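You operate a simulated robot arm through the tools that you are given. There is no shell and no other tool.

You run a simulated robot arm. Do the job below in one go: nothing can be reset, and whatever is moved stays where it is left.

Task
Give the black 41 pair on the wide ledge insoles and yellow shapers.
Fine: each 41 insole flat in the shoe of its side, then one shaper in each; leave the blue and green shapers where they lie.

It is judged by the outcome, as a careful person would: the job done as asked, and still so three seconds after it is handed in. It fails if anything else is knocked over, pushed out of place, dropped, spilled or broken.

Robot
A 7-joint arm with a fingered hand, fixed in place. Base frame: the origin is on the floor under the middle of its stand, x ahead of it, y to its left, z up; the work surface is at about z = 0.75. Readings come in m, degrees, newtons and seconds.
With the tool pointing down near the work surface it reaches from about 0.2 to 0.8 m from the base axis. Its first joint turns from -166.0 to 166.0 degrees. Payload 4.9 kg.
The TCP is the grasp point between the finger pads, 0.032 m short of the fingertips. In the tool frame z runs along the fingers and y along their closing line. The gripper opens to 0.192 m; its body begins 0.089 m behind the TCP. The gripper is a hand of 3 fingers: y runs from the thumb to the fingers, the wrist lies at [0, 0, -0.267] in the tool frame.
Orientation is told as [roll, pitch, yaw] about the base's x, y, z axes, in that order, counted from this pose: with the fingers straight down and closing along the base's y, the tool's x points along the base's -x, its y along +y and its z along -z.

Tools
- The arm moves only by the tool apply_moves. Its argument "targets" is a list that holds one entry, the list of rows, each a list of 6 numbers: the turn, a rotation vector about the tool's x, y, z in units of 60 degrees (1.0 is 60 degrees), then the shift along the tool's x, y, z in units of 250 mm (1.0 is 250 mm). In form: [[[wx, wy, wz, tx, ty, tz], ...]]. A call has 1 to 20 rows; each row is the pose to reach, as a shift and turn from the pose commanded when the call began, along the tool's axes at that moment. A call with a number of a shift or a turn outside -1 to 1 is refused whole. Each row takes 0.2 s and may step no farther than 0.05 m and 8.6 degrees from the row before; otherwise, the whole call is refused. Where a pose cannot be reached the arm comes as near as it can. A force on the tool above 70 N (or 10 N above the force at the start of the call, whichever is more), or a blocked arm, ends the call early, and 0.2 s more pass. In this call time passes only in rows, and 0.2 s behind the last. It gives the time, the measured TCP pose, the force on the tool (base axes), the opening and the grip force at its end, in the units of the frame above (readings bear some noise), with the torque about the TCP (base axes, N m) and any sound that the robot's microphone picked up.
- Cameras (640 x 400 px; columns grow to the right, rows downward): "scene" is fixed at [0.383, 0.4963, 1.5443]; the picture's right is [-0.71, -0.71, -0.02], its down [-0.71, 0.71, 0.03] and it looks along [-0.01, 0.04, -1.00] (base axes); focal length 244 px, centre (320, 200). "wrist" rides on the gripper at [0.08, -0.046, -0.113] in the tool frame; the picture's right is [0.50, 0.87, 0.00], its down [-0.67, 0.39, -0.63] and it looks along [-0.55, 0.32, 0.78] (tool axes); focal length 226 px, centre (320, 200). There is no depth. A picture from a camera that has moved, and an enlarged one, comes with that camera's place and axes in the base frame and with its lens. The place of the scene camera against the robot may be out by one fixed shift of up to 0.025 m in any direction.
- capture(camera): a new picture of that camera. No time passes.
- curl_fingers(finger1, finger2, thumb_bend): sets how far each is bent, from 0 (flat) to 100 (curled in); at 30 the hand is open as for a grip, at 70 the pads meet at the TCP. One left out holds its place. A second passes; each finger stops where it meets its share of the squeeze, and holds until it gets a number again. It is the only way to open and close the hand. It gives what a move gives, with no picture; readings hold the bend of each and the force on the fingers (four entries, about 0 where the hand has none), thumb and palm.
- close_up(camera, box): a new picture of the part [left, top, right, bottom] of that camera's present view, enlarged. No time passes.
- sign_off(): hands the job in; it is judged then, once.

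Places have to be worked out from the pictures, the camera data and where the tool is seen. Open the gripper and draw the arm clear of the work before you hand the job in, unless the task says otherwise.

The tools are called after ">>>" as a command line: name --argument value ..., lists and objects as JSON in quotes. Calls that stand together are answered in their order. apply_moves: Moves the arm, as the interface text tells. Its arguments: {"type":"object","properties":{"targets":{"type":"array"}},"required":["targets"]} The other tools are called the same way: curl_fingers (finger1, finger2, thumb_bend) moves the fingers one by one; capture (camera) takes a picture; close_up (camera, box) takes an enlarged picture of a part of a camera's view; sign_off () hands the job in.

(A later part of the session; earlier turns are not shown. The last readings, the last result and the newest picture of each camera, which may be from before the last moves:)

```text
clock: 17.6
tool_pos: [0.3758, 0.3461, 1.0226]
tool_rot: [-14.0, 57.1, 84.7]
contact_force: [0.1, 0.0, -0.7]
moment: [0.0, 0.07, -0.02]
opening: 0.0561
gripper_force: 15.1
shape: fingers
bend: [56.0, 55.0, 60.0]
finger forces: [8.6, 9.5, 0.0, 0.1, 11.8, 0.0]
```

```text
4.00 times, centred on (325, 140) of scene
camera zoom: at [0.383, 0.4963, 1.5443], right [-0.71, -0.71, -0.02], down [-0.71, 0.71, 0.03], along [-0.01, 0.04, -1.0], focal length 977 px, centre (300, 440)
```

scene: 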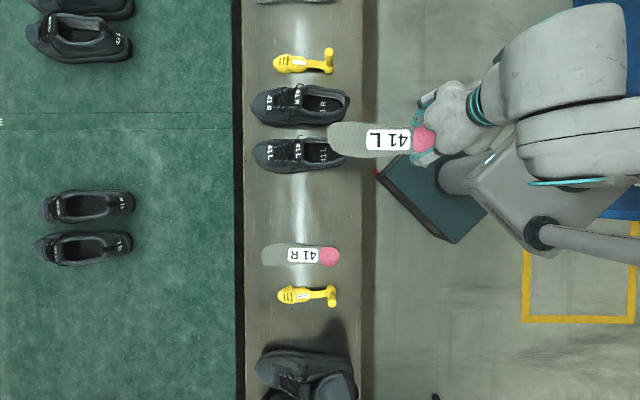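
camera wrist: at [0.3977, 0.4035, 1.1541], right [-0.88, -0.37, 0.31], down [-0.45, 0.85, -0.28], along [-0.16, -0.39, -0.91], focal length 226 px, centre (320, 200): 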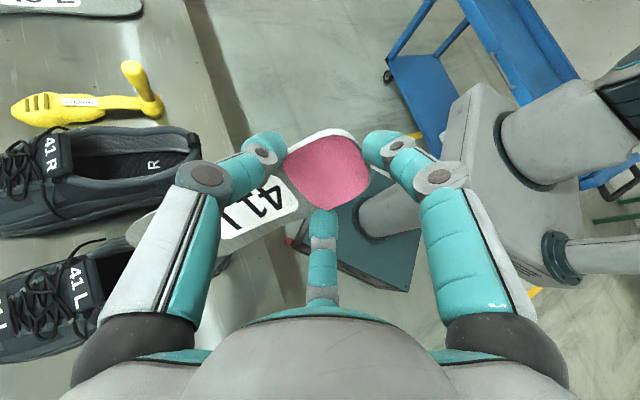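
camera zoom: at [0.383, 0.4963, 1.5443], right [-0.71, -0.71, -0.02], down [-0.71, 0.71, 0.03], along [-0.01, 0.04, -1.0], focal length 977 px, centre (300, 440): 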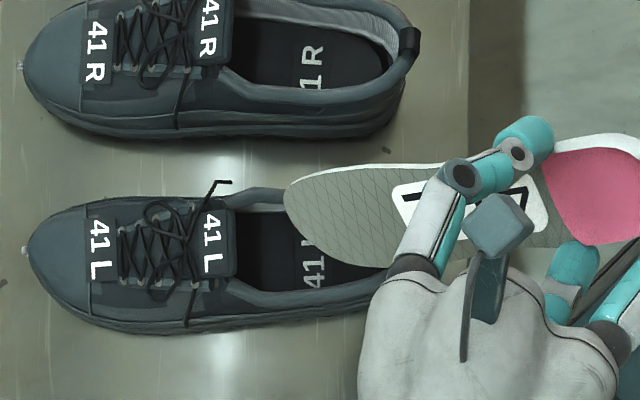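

No contact yet; the toe is just above the opening at z≈0.86. I slide it along its own axis, ~56 mm forward-and-down, into the opening.

>>> apply_moves --targets '[[[0, 0, 0, -0.0534, -0.0202, -0.0007], [0, 0, 0, -0.1068, -0.0404, -0.0014], [0, 0, 0, -0.1602, -0.0606, -0.0021], [0, 0, 0, -0.2136, -0.0808, -0.0028]]]'

>>> close_up --camera "wrist" --box '[0, 120, 240, 320]'

>>> close_up --camera "scene" --box '[245, 110, 365, 185]'

```text
clock: 18.6
tool_pos: [0.3966, 0.3788, 0.9831]
tool_rot: [-14.0, 57.2, 84.7]
contact_force: [0.2, -0.2, -0.3]
moment: [0.01, 0.01, 0.0]
opening: 0.0563
gripper_force: 15.0
shape: fingers
bend: [56.0, 55.0, 60.0]
finger forces: [8.6, 9.6, 0.1, 0.0, 11.8, 0.0]
```

```text
2.00 times, centred on (120, 220) of wrist
camera zoom: at [0.4184, 0.4374, 1.1141], right [-0.88, -0.37, 0.31], down [-0.45, 0.85, -0.28], along [-0.16, -0.39, -0.91], focal length 452 px, centre (720, 160)
```

zoom: 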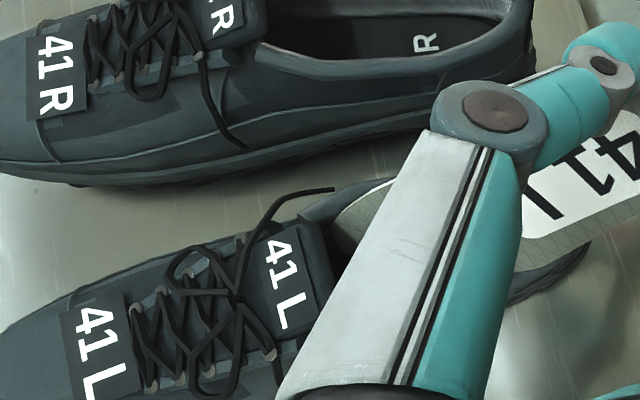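

```text
5.33 times, centred on (305, 148) of scene
camera zoom: at [0.383, 0.4963, 1.5443], right [-0.71, -0.71, -0.02], down [-0.71, 0.71, 0.03], along [-0.01, 0.04, -1.0], focal length 1303 px, centre (400, 480)
```

zoom: 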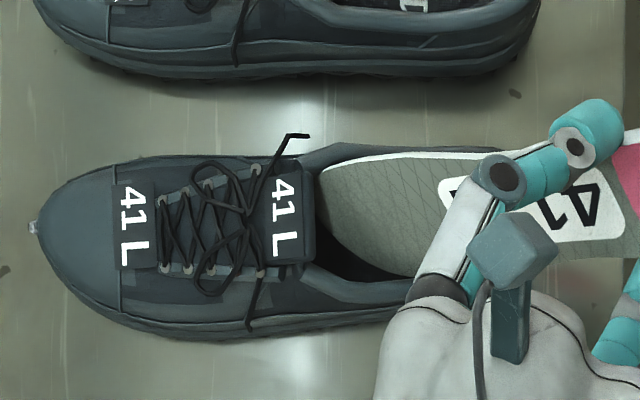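

The toe is in the opening at the tongue edge with no contact. I continue ~30 mm deeper, shifting 3 mm to the left where there is more room.

>>> apply_moves --targets '[[[0, 0, 0, -0.03, -0.0066, 0.005], [0, 0, 0, -0.06, -0.0132, 0.01], [0, 0, 0, -0.09, -0.0198, 0.0147], [0, 0, 0, -0.1214, -0.0264, 0.0196]]]'

>>> close_up --camera "wrist" --box '[0, 160, 240, 360]'

>>> close_up --camera "scene" --box '[245, 110, 365, 185]'

```text
clock: 19.6
tool_pos: [0.4065, 0.3902, 0.9561]
tool_rot: [-14.0, 57.2, 84.8]
contact_force: [-0.6, 0.3, -0.2]
moment: [0.01, 0.04, -0.01]
opening: 0.0561
gripper_force: 15.2
shape: fingers
bend: [56.0, 55.0, 60.0]
finger forces: [8.4, 9.5, 0.1, 0.0, 11.8, 0.0]
```

```text
2.00 times, centred on (120, 260) of wrist
camera zoom: at [0.4283, 0.4477, 1.0869], right [-0.88, -0.37, 0.31], down [-0.45, 0.85, -0.28], along [-0.16, -0.39, -0.91], focal length 452 px, centre (720, 80)
```

zoom: 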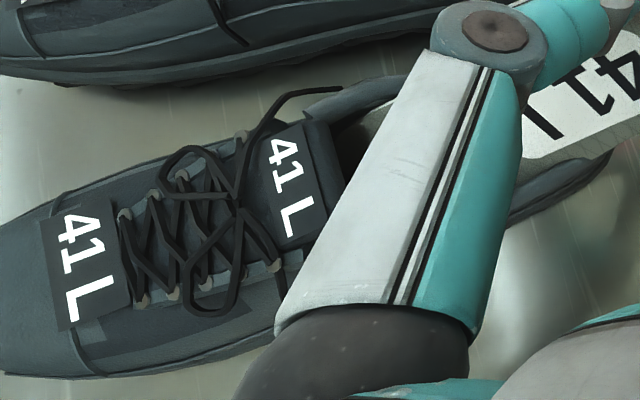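

```text
5.33 times, centred on (305, 148) of scene
camera zoom: at [0.383, 0.4963, 1.5443], right [-0.71, -0.71, -0.02], down [-0.71, 0.71, 0.03], along [-0.01, 0.04, -1.0], focal length 1303 px, centre (400, 480)
```

zoom: 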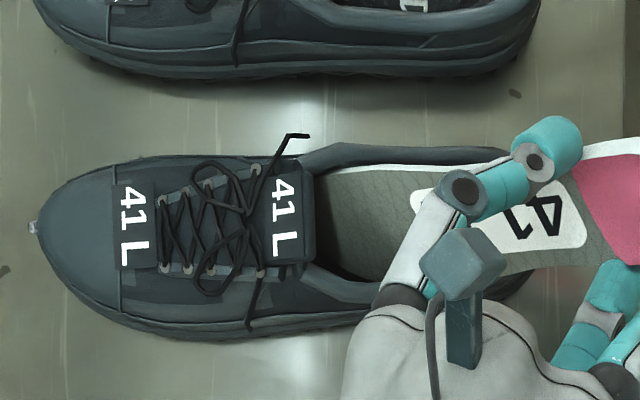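

No contact force at all; the toe is under the tongue at about a=0.705, z=0.79. Now I advance 30 mm while easing pitch to 36° and roll to 40°.

>>> apply_moves --targets '[[[-0.0127, -0.0341, 0.0236, -0.0251, -0.0148, 0.0041], [-0.0254, -0.0682, 0.0471, -0.0501, -0.0296, 0.0083], [-0.0381, -0.1023, 0.0707, -0.0752, -0.0444, 0.0124]]]'

>>> close_up --camera "scene" --box '[245, 110, 365, 185]'

```text
clock: 20.4
tool_pos: [0.418, 0.4002, 0.9387]
tool_rot: [-15.1, 50.2, 80.5]
contact_force: [-0.9, 0.1, -0.5]
moment: [-0.03, 0.02, 0.03]
opening: 0.0555
gripper_force: 14.6
shape: fingers
bend: [56.0, 55.0, 60.0]
finger forces: [8.5, 9.4, 0.0, 0.0, 11.8, 0.0]
```

```text
5.33 times, centred on (305, 148) of scene
camera zoom: at [0.383, 0.4963, 1.5443], right [-0.71, -0.71, -0.02], down [-0.71, 0.71, 0.03], along [-0.01, 0.04, -1.0], focal length 1303 px, centre (400, 480)
```

zoom: 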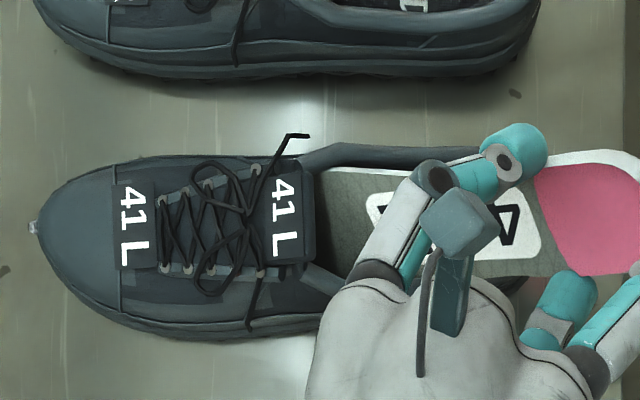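

Still no contact. Next step: toe to a≈0.765 while easing to pitch 29°, roll 36°.

>>> apply_moves --targets '[[[-0.0044, -0.0376, 0.0239, -0.0284, -0.0107, 0.0099], [-0.0088, -0.0752, 0.0479, -0.0568, -0.0213, 0.0197], [-0.0132, -0.1128, 0.0718, -0.0852, -0.032, 0.0296]]]'

>>> close_up --camera "scene" --box '[245, 110, 365, 185]'

>>> capture --camera "wrist"

```text
clock: 21.2
tool_pos: [0.4289, 0.4089, 0.9166]
tool_rot: [-16.9, 42.5, 77.1]
contact_force: [1.3, -0.4, 0.2]
moment: [-0.08, -0.05, -0.04]
opening: 0.0558
gripper_force: 14.7
shape: fingers
bend: [56.0, 55.0, 59.0]
finger forces: [8.5, 9.0, 0.1, 0.0, 12.6, 0.0]
```

```text
5.33 times, centred on (305, 148) of scene
camera zoom: at [0.383, 0.4963, 1.5443], right [-0.71, -0.71, -0.02], down [-0.71, 0.71, 0.03], along [-0.01, 0.04, -1.0], focal length 1303 px, centre (400, 480)
```

zoom: 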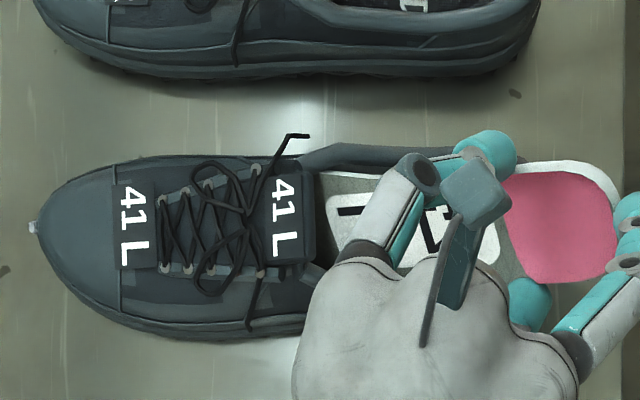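

```text
taken
camera wrist: at [0.4441, 0.4292, 1.06], right [-0.93, -0.34, 0.15], down [-0.35, 0.93, -0.09], along [-0.11, -0.14, -0.98], focal length 226 px, centre (320, 200)
```

wrist: 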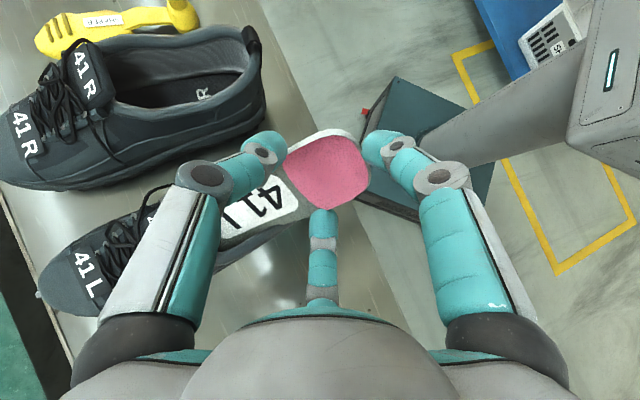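

A very light touch begins (moment ~0.1 N·m), nothing significant. I advance further to toe a≈0.795, pitch 25°, roll 28°, in small steps.

>>> apply_moves --targets '[[[-0.0222, -0.0286, 0.0088, -0.0186, -0.0165, 0.001], [-0.0444, -0.0573, 0.0177, -0.0372, -0.033, 0.002], [-0.0665, -0.0859, 0.0265, -0.0558, -0.0495, 0.003], [-0.0887, -0.1145, 0.0353, -0.0744, -0.066, 0.004]]]'

>>> close_up --camera "scene" --box '[245, 110, 365, 185]'

>>> capture --camera "wrist"

```text
clock: 22.2
tool_pos: [0.4476, 0.4196, 0.908]
tool_rot: [-11.6, 35.3, 76.7]
contact_force: [0.4, -0.2, -0.5]
moment: [-0.04, -0.05, -0.02]
opening: 0.0561
gripper_force: 15.0
shape: fingers
bend: [56.0, 55.0, 60.0]
finger forces: [8.1, 9.2, 0.0, 0.1, 12.6, 0.0]
```

```text
5.33 times, centred on (305, 148) of scene
camera zoom: at [0.383, 0.4963, 1.5443], right [-0.71, -0.71, -0.02], down [-0.71, 0.71, 0.03], along [-0.01, 0.04, -1.0], focal length 1303 px, centre (400, 480)
```

zoom: 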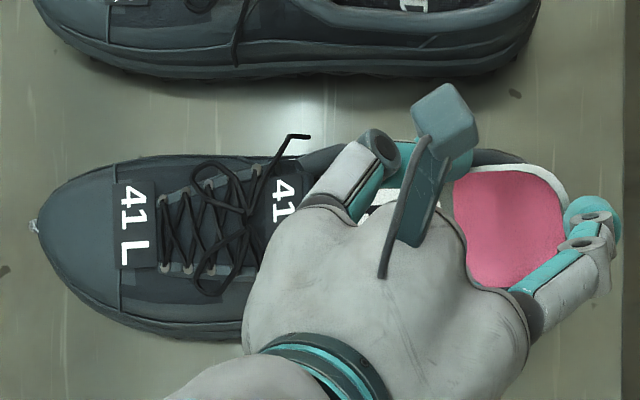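

```text
taken
camera wrist: at [0.4696, 0.4204, 1.0508], right [-0.94, -0.3, 0.15], down [-0.3, 0.95, 0.05], along [-0.15, 0.01, -0.99], focal length 226 px, centre (320, 200)
```

wrist: 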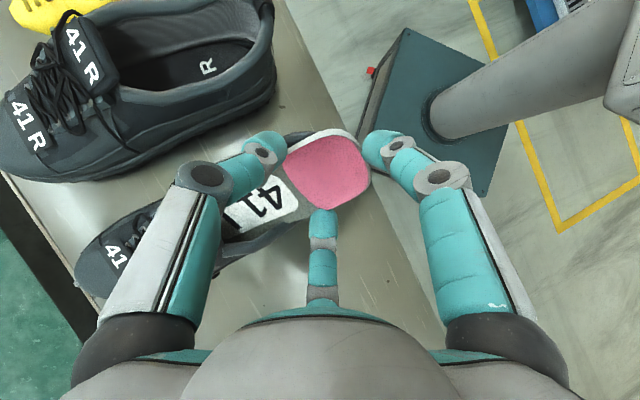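

Almost force-free again. I check the heel/finger clearance over the rim from the wrist camera before the next advance.

>>> close_up --camera "wrist" --box '[180, 110, 420, 310]'

```text
2.00 times, centred on (300, 210) of wrist
camera zoom: at [0.4696, 0.4204, 1.0508], right [-0.94, -0.3, 0.15], down [-0.3, 0.95, 0.05], along [-0.15, 0.01, -0.99], focal length 452 px, centre (360, 180)
```

zoom: 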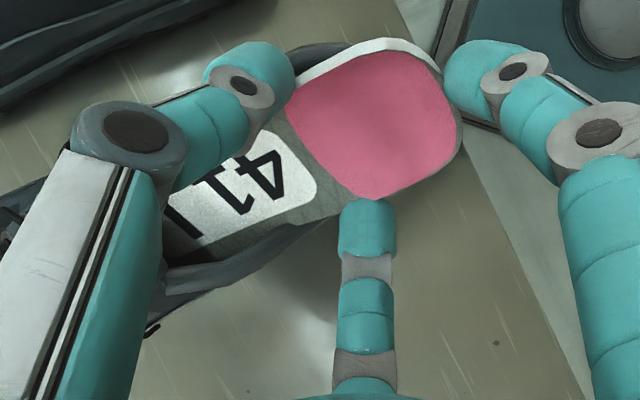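

Clear. Next: toe to a≈0.82, pitch 22°, roll 18°.

>>> apply_moves --targets '[[[-0.0307, -0.0304, 0.0049, -0.015, -0.016, 0.0014], [-0.0614, -0.0609, 0.0098, -0.03, -0.032, 0.0028], [-0.0921, -0.0913, 0.0146, -0.045, -0.048, 0.0042], [-0.1228, -0.1217, 0.0195, -0.06, -0.064, 0.0056]]]'

>>> close_up --camera "scene" --box '[245, 110, 365, 185]'

>>> close_up --camera "wrist" --box '[160, 110, 400, 310]'

```text
clock: 23.2
tool_pos: [0.4663, 0.4285, 0.9024]
tool_rot: [-4.4, 27.8, 76.5]
contact_force: [0.2, -2.5, 4.4]
moment: [-0.04, 0.07, -0.03]
opening: 0.0557
gripper_force: 18.2
shape: fingers
bend: [56.0, 55.0, 60.0]
finger forces: [9.5, 14.0, 0.0, 0.1, 12.9, 0.0]
```

```text
5.33 times, centred on (305, 148) of scene
camera zoom: at [0.383, 0.4963, 1.5443], right [-0.71, -0.71, -0.02], down [-0.71, 0.71, 0.03], along [-0.01, 0.04, -1.0], focal length 1303 px, centre (400, 480)
```

zoom: 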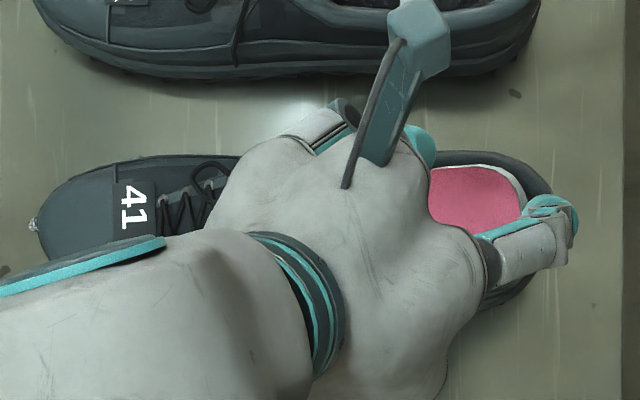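

```text
2.00 times, centred on (280, 210) of wrist
camera zoom: at [0.4981, 0.4063, 1.0413], right [-0.95, -0.26, 0.17], down [-0.22, 0.95, 0.22], along [-0.22, 0.17, -0.96], focal length 452 px, centre (400, 180)
```

zoom: 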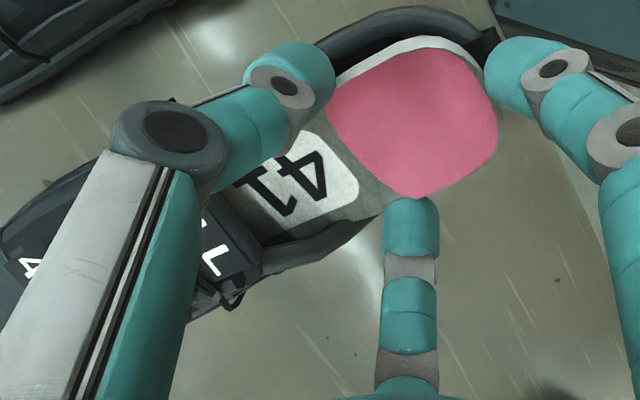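

The left finger (finger2) now rests lightly on the left rim (~5 N upward); the shoe has not moved. I ease roll to 12°, lift that finger clear and push the insole ~16 mm farther forward.

>>> apply_moves --targets '[[[-0.0218, -0.0122, 0, -0.004, -0.006, -0.0216], [-0.0436, -0.0245, 0, -0.014, -0.019, -0.0216], [-0.0654, -0.0367, 0, -0.027, -0.035, -0.0216], [-0.0872, -0.0489, 0, -0.0396, -0.05, -0.0216]]]'

>>> close_up --camera "scene" --box '[245, 110, 365, 185]'

>>> close_up --camera "wrist" --box '[160, 110, 400, 310]'

```text
clock: 24.2
tool_pos: [0.4818, 0.4372, 0.9023]
tool_rot: [0.9, 24.9, 76.5]
contact_force: [0.4, -1.2, -1.0]
moment: [-0.07, 0.05, -0.03]
opening: 0.0554
gripper_force: 14.3
shape: fingers
bend: [56.0, 55.0, 60.0]
finger forces: [8.1, 9.2, 0.0, 0.1, 11.7, 0.1]
```

```text
5.33 times, centred on (305, 148) of scene
camera zoom: at [0.383, 0.4963, 1.5443], right [-0.71, -0.71, -0.02], down [-0.71, 0.71, 0.03], along [-0.01, 0.04, -1.0], focal length 1303 px, centre (400, 480)
```

zoom: 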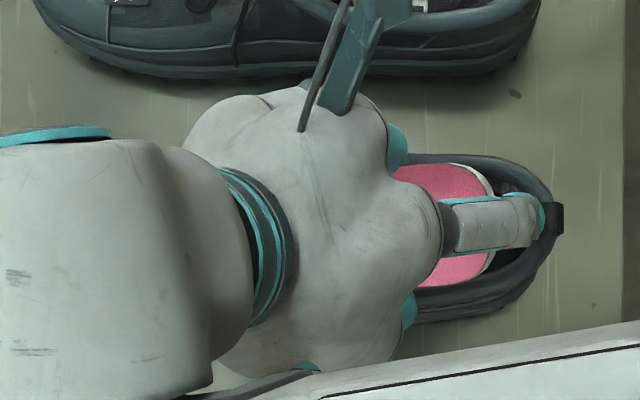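

```text
2.00 times, centred on (280, 210) of wrist
camera zoom: at [0.521, 0.4033, 1.0373], right [-0.95, -0.23, 0.22], down [-0.16, 0.94, 0.29], along [-0.28, 0.24, -0.93], focal length 452 px, centre (400, 180)
```

zoom: 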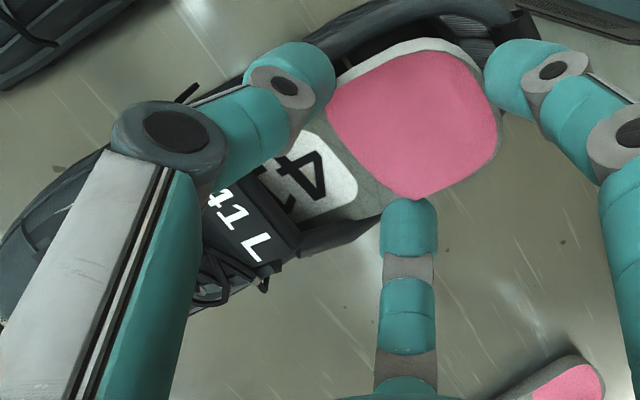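

The heel is now inside the opening outline, toe nearly at the front, forces near zero; the scene view shows the heel ~5 mm too far left of the opening's centre. I shift it right, roll it to 22° so its projected width is below the rim width, then I will let the heel drop in.

>>> apply_moves --targets '[[[0.0325, 0.0273, -0.0024, -0.0016, -0.0002, -0.01], [0.0649, 0.0547, -0.0049, -0.0032, -0.0004, -0.018], [0.0974, 0.082, -0.0073, -0.0048, -0.0006, -0.0236], [0.1298, 0.1093, -0.0097, -0.0064, -0.0008, -0.0236]]]'

>>> close_up --camera "scene" --box '[285, 120, 365, 180]'

>>> close_up --camera "wrist" --box '[160, 110, 400, 310]'

```text
clock: 25.2
tool_pos: [0.4824, 0.4417, 0.9083]
tool_rot: [-6.8, 31.5, 76.9]
contact_force: [-0.8, 0.3, -3.1]
moment: [0.06, 0.18, 0.01]
opening: 0.055
gripper_force: 14.3
shape: fingers
bend: [56.0, 55.0, 60.0]
finger forces: [8.0, 10.0, 0.0, 0.0, 10.4, 0.0]
```

```text
6.67 times, centred on (325, 150) of scene
camera zoom: at [0.383, 0.4963, 1.5443], right [-0.71, -0.71, -0.02], down [-0.71, 0.71, 0.03], along [-0.01, 0.04, -1.0], focal length 1629 px, centre (287, 533)
```

zoom: 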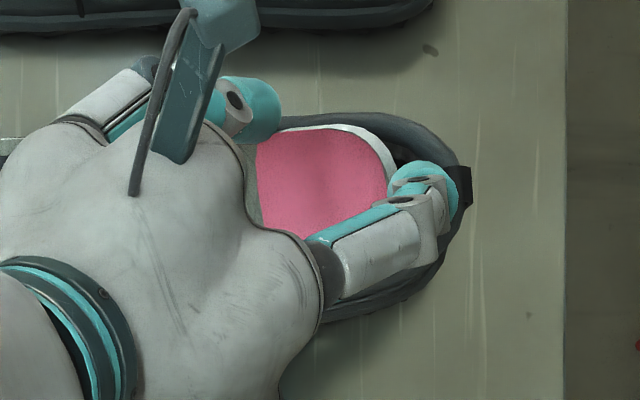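

```text
2.00 times, centred on (280, 210) of wrist
camera zoom: at [0.5113, 0.4293, 1.0482], right [-0.95, -0.27, 0.17], down [-0.25, 0.96, 0.14], along [-0.21, 0.09, -0.97], focal length 452 px, centre (400, 180)
```

zoom: 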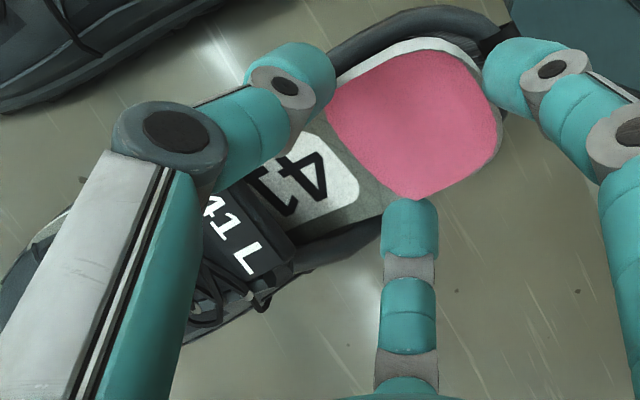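

The posture is as planned with only ~3 N of contact. I release the heel now so it drops into the shoe.

>>> curl_fingers --finger1 46 --finger2 46 --thumb_bend 46

>>> close_up --camera "scene" --box '[285, 120, 365, 180]'

>>> close_up --camera "wrist" --box '[160, 110, 400, 310]'

```text
clock: 26.2
tool_pos: [0.4835, 0.4414, 0.9076]
tool_rot: [-7.0, 31.4, 76.9]
contact_force: [0.0, 3.9, 17.6]
moment: [0.81, 0.29, -0.06]
opening: 0.1007
gripper_force: 9.1
shape: fingers
bend: [46.0, 50.0, 46.0]
finger forces: [0.0, 18.1, 0.1, 0.0, 0.0, 0.0]
```

```text
6.67 times, centred on (325, 150) of scene
camera zoom: at [0.383, 0.4963, 1.5443], right [-0.71, -0.71, -0.02], down [-0.71, 0.71, 0.03], along [-0.01, 0.04, -1.0], focal length 1629 px, centre (287, 533)
```

zoom: 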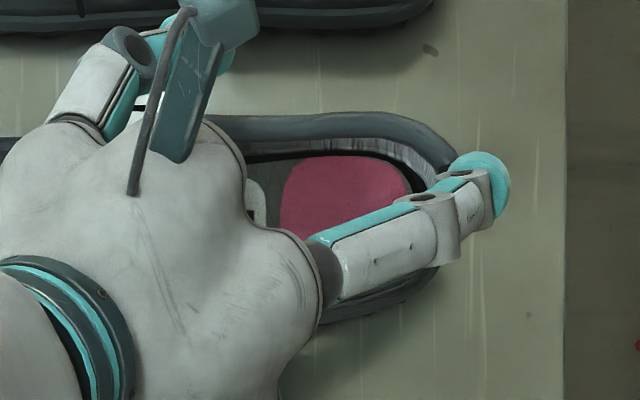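

```text
2.00 times, centred on (280, 210) of wrist
camera zoom: at [0.5114, 0.4296, 1.0498], right [-0.95, -0.27, 0.17], down [-0.25, 0.96, 0.15], along [-0.2, 0.09, -0.97], focal length 452 px, centre (400, 180)
```

zoom: 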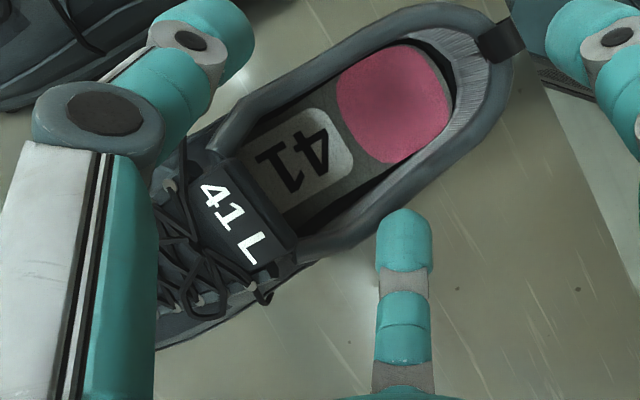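

The left insole dropped straight into the shoe and looks flat. Finger2 is pressing on the rim (18 N), so I lift the hand straight up to free it and inspect.

>>> apply_moves --targets '[[[0, 0, 0, 0.0417, -0.008, -0.0677], [0, 0, 0, 0.0835, -0.016, -0.1355], [0, 0, 0, 0.1669, -0.032, -0.271], [0, 0, 0, 0.25, -0.048, -0.406]]]'

>>> capture --camera "wrist"

>>> close_up --camera "scene" --box '[245, 110, 365, 185]'

```text
clock: 27.2
tool_pos: [0.4785, 0.4412, 1.0257]
tool_rot: [-6.8, 31.7, 76.8]
contact_force: [-0.3, 0.1, -1.2]
moment: [-0.05, 0.01, 0.03]
opening: 0.1009
gripper_force: 0.1
shape: fingers
bend: [46.0, 46.0, 46.0]
finger forces: [0.0, 0.0, 0.0, 0.1, 0.1, 0.1]
```

```text
taken
camera wrist: at [0.509, 0.4297, 1.1669], right [-0.95, -0.27, 0.18], down [-0.25, 0.96, 0.14], along [-0.21, 0.09, -0.97], focal length 226 px, centre (320, 200)
```

wrist: 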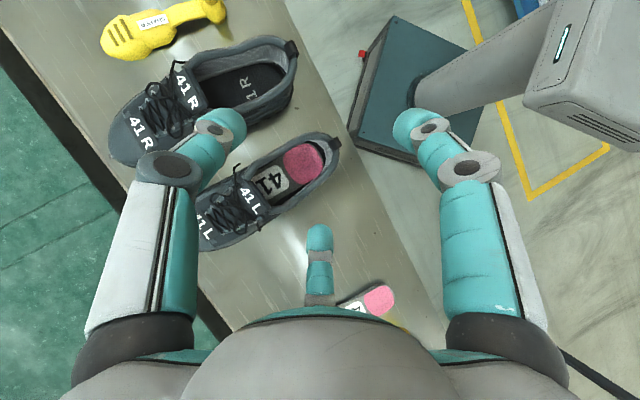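

```text
5.33 times, centred on (305, 148) of scene
camera zoom: at [0.383, 0.4963, 1.5443], right [-0.71, -0.71, -0.02], down [-0.71, 0.71, 0.03], along [-0.01, 0.04, -1.0], focal length 1303 px, centre (400, 480)
```

zoom: 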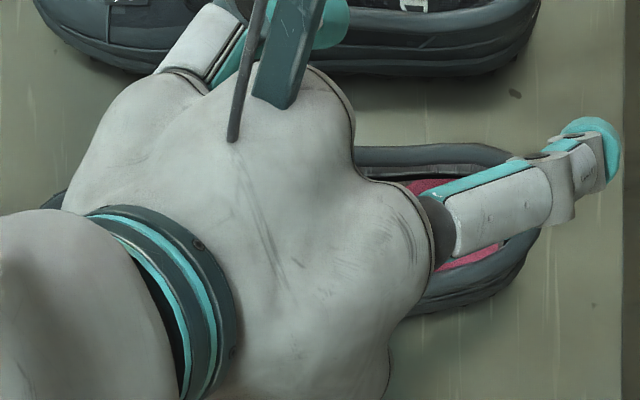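

I zoom in on shoe L to check that the insole lies flat.

>>> close_up --camera "wrist" --box '[190, 120, 350, 260]'

```text
2.86 times, centred on (270, 190) of wrist
camera zoom: at [0.509, 0.4297, 1.1669], right [-0.95, -0.27, 0.18], down [-0.25, 0.96, 0.14], along [-0.21, 0.09, -0.97], focal length 646 px, centre (463, 229)
```

zoom: 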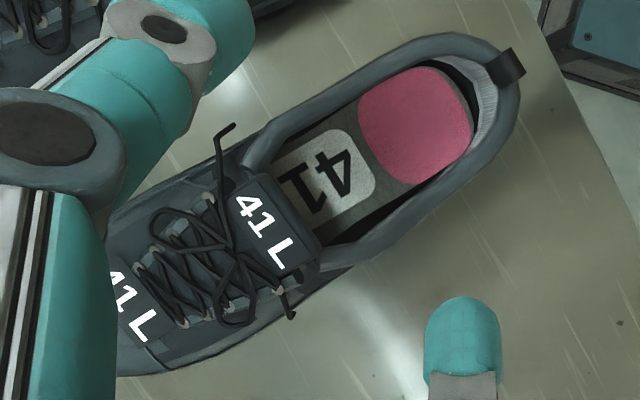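

The left insole is flat in shoe L. Now I level the hand and move toward the right insole (heel pad centre ≈ (0.240, 0.639)).

>>> apply_moves --targets '[[[-0.0221, -0.0867, 0.0158, -0.0329, 0.0937, -0.0313], [-0.0443, -0.1733, 0.0317, -0.0659, 0.1875, -0.0627], [-0.0664, -0.26, 0.0475, -0.0988, 0.2812, -0.094], [-0.0885, -0.3467, 0.0633, -0.1317, 0.3749, -0.1253], [-0.1107, -0.4333, 0.0792, -0.1647, 0.4687, -0.1567], [-0.1328, -0.52, 0.095, -0.1976, 0.5624, -0.188]]]'

>>> capture --camera "wrist"

>>> close_up --camera "scene" --box '[245, 100, 405, 200]'

```text
clock: 28.6
tool_pos: [0.3544, 0.5313, 1.0257]
tool_rot: [0.3, 0.1, 72.7]
contact_force: [-0.8, 0.4, -2.0]
moment: [-0.01, 0.01, 0.02]
opening: 0.1008
gripper_force: 0.0
shape: fingers
bend: [46.0, 46.0, 46.0]
finger forces: [0.0, 0.1, 0.0, 0.1, 0.1, 0.0]
```

```text
taken
camera wrist: at [0.3748, 0.4427, 1.1381], right [-0.97, -0.22, 0.0], down [-0.17, 0.76, 0.63], along [-0.14, 0.62, -0.77], focal length 226 px, centre (320, 200)
```

wrist: 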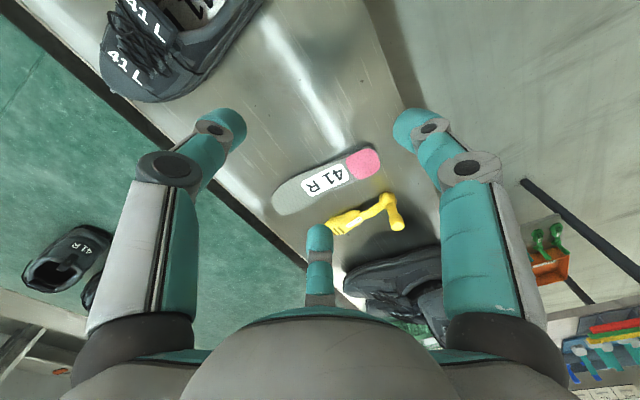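

```text
4.00 times, centred on (325, 150) of scene
camera zoom: at [0.383, 0.4963, 1.5443], right [-0.71, -0.71, -0.02], down [-0.71, 0.71, 0.03], along [-0.01, 0.04, -1.0], focal length 977 px, centre (300, 400)
```

zoom: 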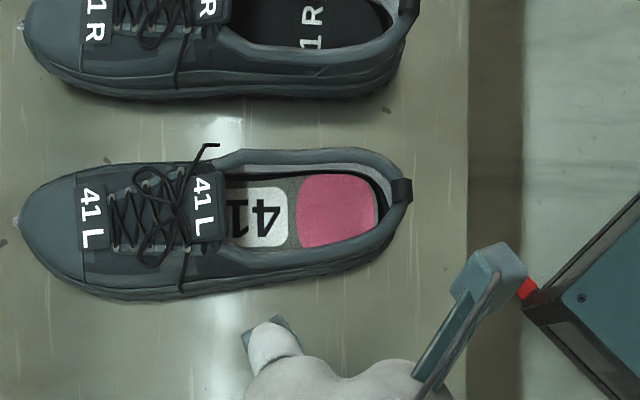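

Shoe L holds its insole flat; the shoe itself shifted ~1 cm when finger2 opened against the rim, so next time I will release without pushing the rim. Now I measure the right insole precisely.

>>> close_up --camera "wrist" --box '[260, 130, 420, 240]'

```text
3.64 times, centred on (340, 185) of wrist
camera zoom: at [0.3748, 0.4427, 1.1381], right [-0.97, -0.22, 0.0], down [-0.17, 0.76, 0.63], along [-0.14, 0.62, -0.77], focal length 822 px, centre (247, 254)
```

zoom: 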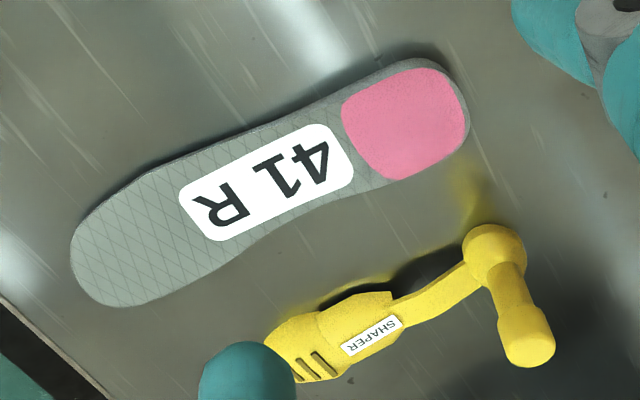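

Right insole: heel tip ≈ (0.222, 0.617), axis ≈ 42.5°, so grasp centre (0.247, 0.641). I pre-shape to 50 and descend to z≈0.83 above it.

>>> curl_fingers --finger1 50 --finger2 50 --thumb_bend 50

>>> apply_moves --targets '[[[0, 0, 0.002, -0.0728, 0.1351, 0.05], [0, 0, 0.004, -0.1456, 0.2702, 0.12], [0, 0, 0.006, -0.2184, 0.4053, 0.22], [0, 0, 0.008, -0.2912, 0.5404, 0.34], [0, 0, 0.01, -0.2912, 0.5404, 0.5], [0, 0, 0.012, -0.2912, 0.5404, 0.65], [0, 0, 0.012, -0.2912, 0.5404, 0.7828]]]'

>>> capture --camera "wrist"

>>> close_up --camera "wrist" --box '[220, 90, 420, 250]'

```text
clock: 29.6
tool_pos: [0.3557, 0.5312, 1.0269]
tool_rot: [0.2, 0.0, 72.9]
contact_force: [0.3, 0.5, 0.7]
moment: [0.0, 0.03, -0.01]
opening: 0.0845
gripper_force: 0.1
shape: fingers
bend: [50.0, 50.0, 50.0]
finger forces: [0.0, 0.1, 0.1, 0.0, 0.0, 0.0]
```

```text
clock: 31.2
tool_pos: [0.2466, 0.6423, 0.8291]
tool_rot: [0.2, 0.1, 72.2]
contact_force: [0.8, 0.4, -0.1]
moment: [-0.05, 0.0, -0.02]
opening: 0.0845
gripper_force: 0.1
shape: fingers
bend: [50.0, 50.0, 50.0]
finger forces: [0.1, 0.0, 0.0, 0.0, 0.0, 0.0]
```

```text
taken
camera wrist: at [0.2656, 0.5543, 0.942], right [-0.98, -0.21, 0.0], down [-0.16, 0.76, 0.63], along [-0.14, 0.62, -0.77], focal length 226 px, centre (320, 200)
```

wrist: 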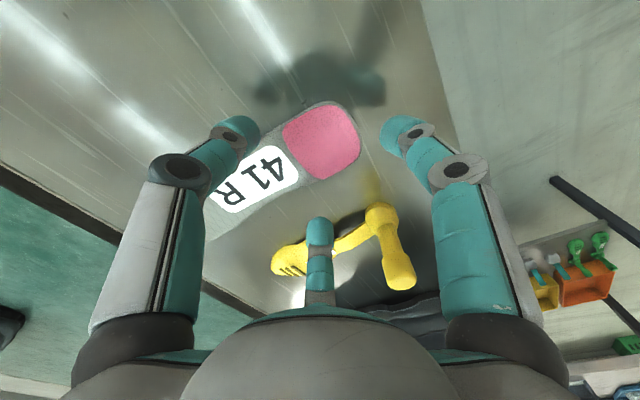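

```text
2.50 times, centred on (320, 170) of wrist
camera zoom: at [0.2656, 0.5543, 0.942], right [-0.98, -0.21, 0.0], down [-0.16, 0.76, 0.63], along [-0.14, 0.62, -0.77], focal length 565 px, centre (320, 275)
```

zoom: 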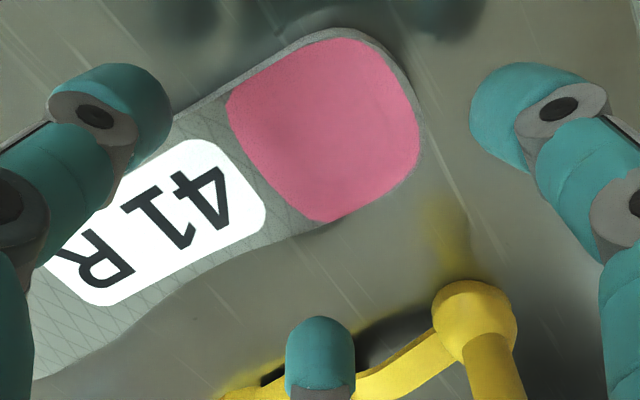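

Alignment over the right heel is within 3 mm. I descend to z≈0.7955 (just above the ledge) with that small correction.

>>> apply_moves --targets '[[[0, 0, 0, 0.003, -0.005, 0.06], [0, 0, 0, 0.006, -0.0105, 0.11], [0, 0, 0, 0.006, -0.0105, 0.134]]]'

>>> close_up --camera "wrist" --box '[220, 90, 420, 250]'

```text
clock: 32.0
tool_pos: [0.2487, 0.6385, 0.7982]
tool_rot: [0.2, 0.1, 72.1]
contact_force: [-0.4, 0.8, 0.1]
moment: [0.02, -0.01, 0.02]
opening: 0.0847
gripper_force: 0.1
shape: fingers
bend: [50.0, 50.0, 50.0]
finger forces: [0.0, 0.1, 0.1, 0.0, 0.0, 0.0]
```

```text
2.50 times, centred on (320, 170) of wrist
camera zoom: at [0.2676, 0.5505, 0.9098], right [-0.98, -0.21, 0.0], down [-0.16, 0.76, 0.63], along [-0.14, 0.62, -0.78], focal length 565 px, centre (320, 275)
```

zoom: 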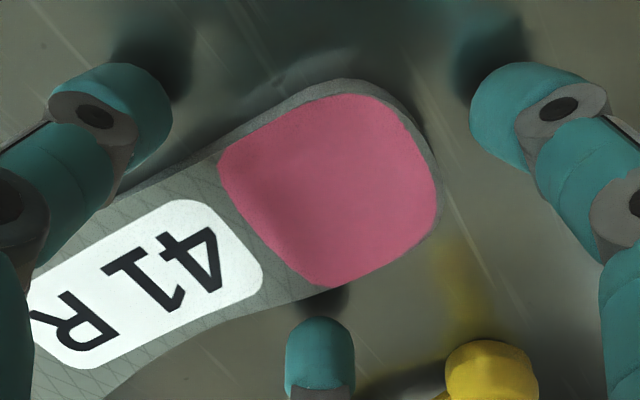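

Nearly identical to the left-insole grasp. I lower 1.5 mm and close the fingers in two stages.

>>> apply_moves --targets '[[[0, 0, 0, 0, 0, 0.006]]]'

>>> curl_fingers --finger1 58 --finger2 58 --thumb_bend 58

>>> curl_fingers --finger1 66 --finger2 66 --thumb_bend 66

>>> close_up --camera "wrist" --box '[220, 90, 420, 250]'

```text
clock: 32.4
tool_pos: [0.2476, 0.6385, 0.7966]
tool_rot: [0.2, 0.1, 72.0]
contact_force: [-0.3, -0.2, 0.1]
moment: [0.02, -0.01, -0.01]
opening: 0.0848
gripper_force: 0.1
shape: fingers
bend: [50.0, 50.0, 50.0]
finger forces: [0.0, 0.0, 0.1, 0.0, 0.0, 0.0]
```

```text
clock: 33.4
tool_pos: [0.2477, 0.6383, 0.7965]
tool_rot: [0.1, 0.1, 72.2]
contact_force: [0.6, -0.1, -0.3]
moment: [0.03, 0.02, 0.0]
opening: 0.0606
gripper_force: 3.1
shape: fingers
bend: [55.0, 55.0, 56.0]
finger forces: [1.7, 1.7, 0.1, 0.0, 1.8, 0.0]
```

```text
clock: 34.4
tool_pos: [0.248, 0.6386, 0.7969]
tool_rot: [0.2, 0.0, 72.1]
contact_force: [0.0, -0.2, 0.4]
moment: [0.03, 0.01, -0.01]
opening: 0.0573
gripper_force: 15.4
shape: fingers
bend: [56.0, 55.0, 59.0]
finger forces: [9.1, 9.4, 0.1, 0.0, 11.9, 0.0]
```

```text
2.50 times, centred on (320, 170) of wrist
camera zoom: at [0.2673, 0.5502, 0.9086], right [-0.98, -0.21, 0.0], down [-0.16, 0.76, 0.63], along [-0.14, 0.62, -0.78], focal length 565 px, centre (320, 275)
```

zoom: 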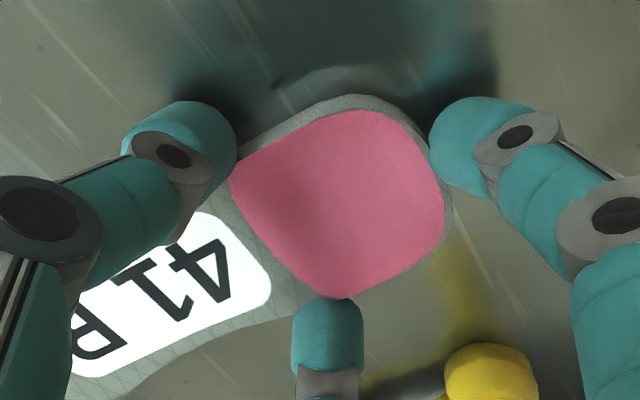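

The right insole is gripped just like the left one. I lift it straight up to z≈1.02, then carry it toward staging behind shoe R.

>>> apply_moves --targets '[[[0, 0, 0, 0, 0, -0.06], [0, 0, 0, 0, 0, -0.2], [0, 0, 0, 0, 0, -0.38], [0, 0, 0, 0, 0, -0.56], [0, 0, 0, 0, 0, -0.74], [0, 0, 0, 0, 0, -0.896]]]'

>>> apply_moves --targets '[[[0, 0, 0, 0.1286, -0.103, 0], [0, 0, 0, 0.2573, -0.206, 0], [0, 0, 0, 0.3859, -0.309, 0], [0, 0, 0, 0.5145, -0.412, 0], [0, 0, 0, 0.6432, -0.515, 0], [0, 0, 0, 0.7718, -0.618, 0]]]'

>>> apply_moves --targets '[[[0, 0, 0, 0.1286, -0.103, 0], [0, 0, 0, 0.2573, -0.206, 0], [0, 0, 0, 0.3859, -0.309, 0], [0, 0, 0, 0.5145, -0.412, 0], [0, 0, 0, 0.6432, -0.515, 0], [0, 0, 0, 0.7718, -0.618, 0]]]'

>>> capture --camera "wrist"

>>> close_up --camera "scene" --box '[240, 40, 480, 190]'

```text
clock: 35.8
tool_pos: [0.249, 0.6391, 1.0201]
tool_rot: [0.3, 0.1, 72.2]
contact_force: [0.4, 0.2, -0.9]
moment: [-0.02, 0.03, 0.01]
opening: 0.0572
gripper_force: 15.8
shape: fingers
bend: [56.0, 55.0, 59.0]
finger forces: [9.0, 9.5, 0.0, 0.0, 11.7, 0.1]
```

```text
clock: 37.2
tool_pos: [0.335, 0.4058, 1.022]
tool_rot: [0.2, 0.2, 72.2]
contact_force: [0.2, -0.2, 0.5]
moment: [-0.01, 0.0, -0.02]
opening: 0.0571
gripper_force: 15.2
shape: fingers
bend: [56.0, 55.0, 59.0]
finger forces: [8.7, 9.6, 0.1, 0.0, 11.7, 0.0]
```

```text
clock: 38.6
tool_pos: [0.424, 0.1711, 1.0154]
tool_rot: [0.2, 0.2, 72.2]
contact_force: [-0.3, 0.3, -0.9]
moment: [0.0, 0.05, 0.01]
opening: 0.0567
gripper_force: 15.5
shape: fingers
bend: [56.0, 55.0, 60.0]
finger forces: [8.3, 9.6, 0.1, 0.1, 11.6, 0.0]
```

```text
taken
camera wrist: at [0.4428, 0.0838, 1.1277], right [-0.98, -0.21, 0.0], down [-0.16, 0.76, 0.63], along [-0.14, 0.62, -0.78], focal length 226 px, centre (320, 200)
```

wrist: 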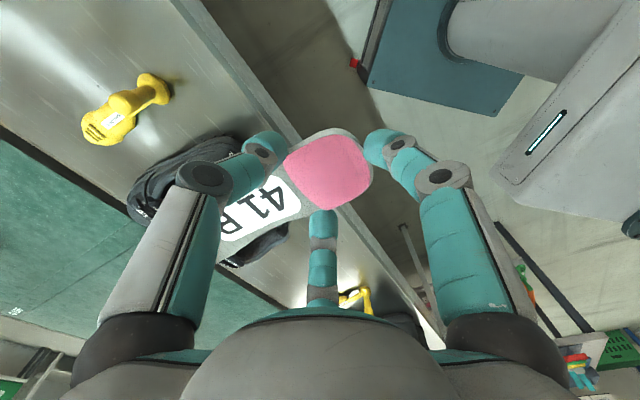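

```text
2.67 times, centred on (360, 115) of scene
camera zoom: at [0.383, 0.4963, 1.5443], right [-0.71, -0.71, -0.02], down [-0.71, 0.71, 0.03], along [-0.01, 0.04, -1.0], focal length 651 px, centre (213, 427)
```

zoom: 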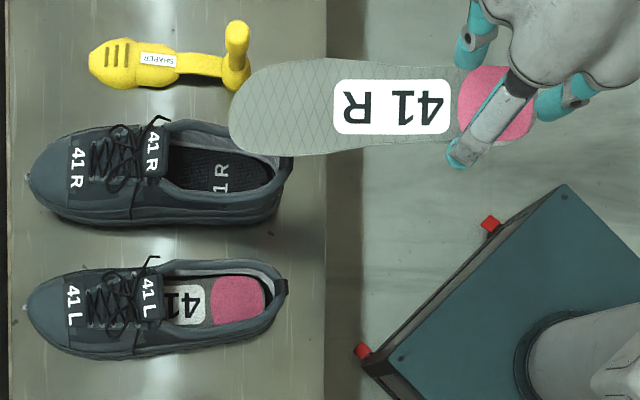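

The right insole is behind shoe R. I zoom to measure the insole's heading and shoe R's outline from both cameras.

>>> close_up --camera "scene" --box '[320, 50, 450, 110]'

>>> close_up --camera "scene" --box '[245, 75, 365, 135]'

>>> close_up --camera "wrist" --box '[80, 60, 300, 280]'

```text
4.92 times, centred on (385, 80) of scene
camera zoom: at [0.383, 0.4963, 1.5443], right [-0.71, -0.71, -0.02], down [-0.71, 0.71, 0.03], along [-0.01, 0.04, -1.0], focal length 1203 px, centre (0, 791)
```

zoom: 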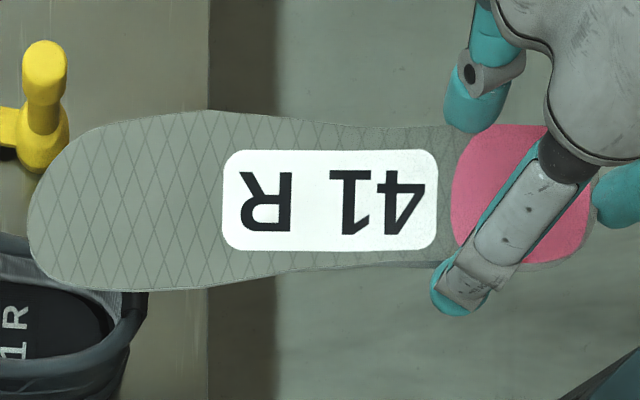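

```text
5.33 times, centred on (305, 105) of scene
camera zoom: at [0.383, 0.4963, 1.5443], right [-0.71, -0.71, -0.02], down [-0.71, 0.71, 0.03], along [-0.01, 0.04, -1.0], focal length 1303 px, centre (400, 707)
```

zoom: 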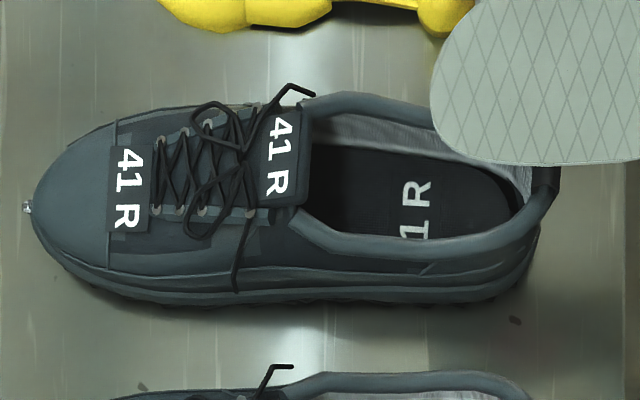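

```text
1.82 times, centred on (190, 170) of wrist
camera zoom: at [0.4428, 0.0838, 1.1277], right [-0.98, -0.21, 0.0], down [-0.16, 0.76, 0.63], along [-0.14, 0.62, -0.78], focal length 411 px, centre (556, 254)
```

zoom: 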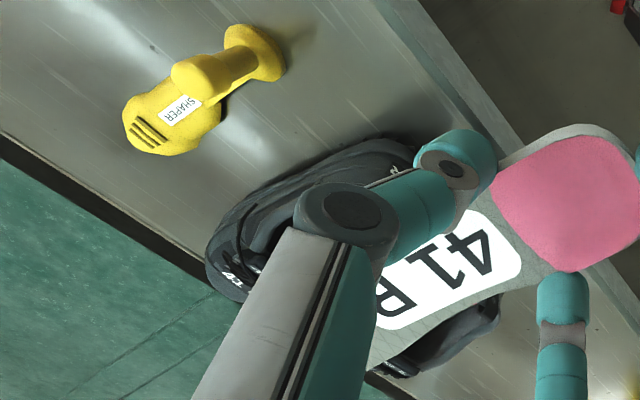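

From several cross-checks the scene camera is really at about (0.403, 0.498, 1.523). With that, shoe R's heel rim is at (a=0.584, c=−0.179), axis ≈42.8°. I tilt the right insole to pitch 42°, roll 45° with the toe over the opening.

>>> apply_moves --targets '[[[0.0315, 0.0923, -0.0242, -0.0336, -0.002, -0.0363], [0.063, 0.1845, -0.0483, -0.0671, -0.004, -0.0726], [0.0944, 0.2768, -0.0725, -0.1007, -0.006, -0.109], [0.1259, 0.369, -0.0967, -0.1342, -0.008, -0.1453], [0.1574, 0.4613, -0.1209, -0.1678, -0.01, -0.1816], [0.1889, 0.5535, -0.145, -0.2014, -0.012, -0.2179], [0.2204, 0.6458, -0.1692, -0.2349, -0.014, -0.2542], [0.2518, 0.738, -0.1934, -0.2685, -0.016, -0.2906], [0.2833, 0.8303, -0.2175, -0.302, -0.018, -0.3269], [0.3148, 0.9225, -0.2417, -0.3356, -0.02, -0.3632]]]'

>>> capture --camera "wrist"

>>> close_up --camera "scene" --box '[245, 40, 405, 140]'

```text
clock: 40.8
tool_pos: [0.4539, 0.2552, 1.1095]
tool_rot: [-16.6, 56.8, 79.2]
contact_force: [-0.1, 0.2, -1.2]
moment: [0.0, 0.02, 0.02]
opening: 0.0567
gripper_force: 14.6
shape: fingers
bend: [56.0, 55.0, 60.0]
finger forces: [8.1, 9.7, 0.0, 0.0, 11.7, 0.0]
```

```text
taken
camera wrist: at [0.4766, 0.3118, 1.2423], right [-0.91, -0.32, 0.28], down [-0.4, 0.87, -0.29], along [-0.15, -0.38, -0.91], focal length 226 px, centre (320, 200)
```

wrist: 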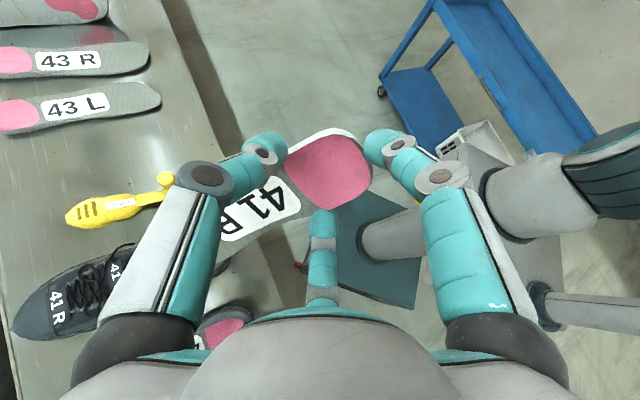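

```text
4.00 times, centred on (325, 90) of scene
camera zoom: at [0.383, 0.4963, 1.5443], right [-0.71, -0.71, -0.02], down [-0.71, 0.71, 0.03], along [-0.01, 0.04, -1.0], focal length 977 px, centre (300, 640)
```

zoom: 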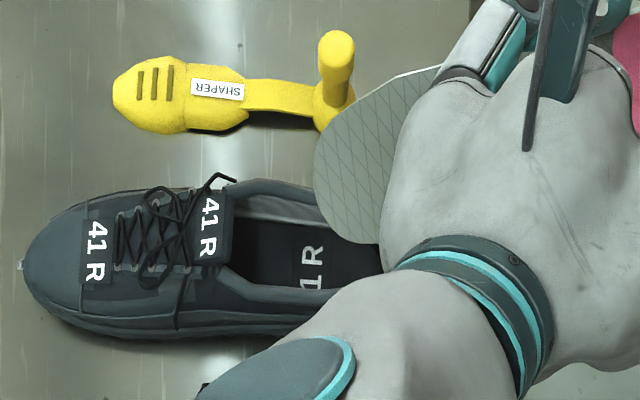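

Pose matches the plan (pitch 42°, roll 45°, heading 43°). I lower the toe to just above the opening of shoe R.

>>> apply_moves --targets '[[[0, 0, 0, -0.102, -0.0032, 0.0512], [0, 0, 0, -0.204, -0.0064, 0.1024], [0, 0, 0, -0.306, -0.0096, 0.1536]]]'

>>> capture --camera "wrist"

>>> close_up --camera "scene" --box '[245, 70, 365, 145]'

```text
clock: 41.6
tool_pos: [0.4705, 0.2653, 1.0274]
tool_rot: [-16.6, 56.7, 79.2]
contact_force: [-0.2, 0.2, -0.1]
moment: [0.06, -0.01, -0.02]
opening: 0.0565
gripper_force: 14.8
shape: fingers
bend: [56.0, 55.0, 60.0]
finger forces: [8.1, 9.7, 0.1, 0.0, 11.5, 0.1]
```

```text
taken
camera wrist: at [0.4933, 0.3207, 1.1597], right [-0.91, -0.32, 0.28], down [-0.4, 0.87, -0.29], along [-0.15, -0.37, -0.91], focal length 226 px, centre (320, 200)
```

wrist: 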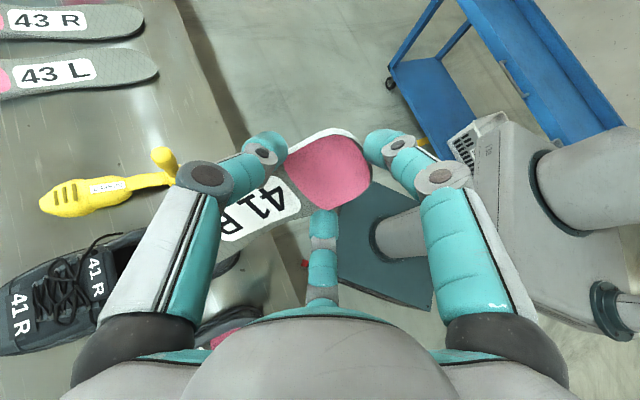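

```text
5.33 times, centred on (305, 108) of scene
camera zoom: at [0.383, 0.4963, 1.5443], right [-0.71, -0.71, -0.02], down [-0.71, 0.71, 0.03], along [-0.01, 0.04, -1.0], focal length 1303 px, centre (400, 693)
```

zoom: 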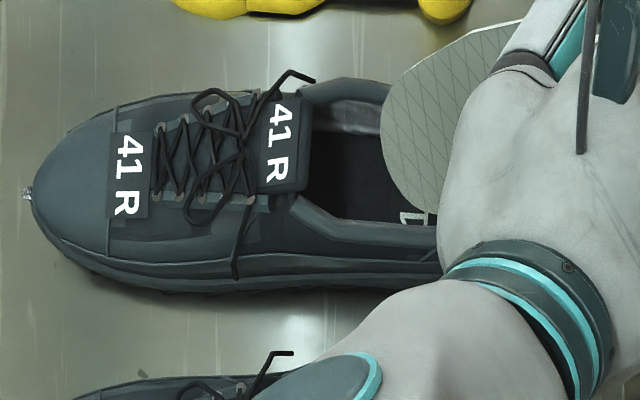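

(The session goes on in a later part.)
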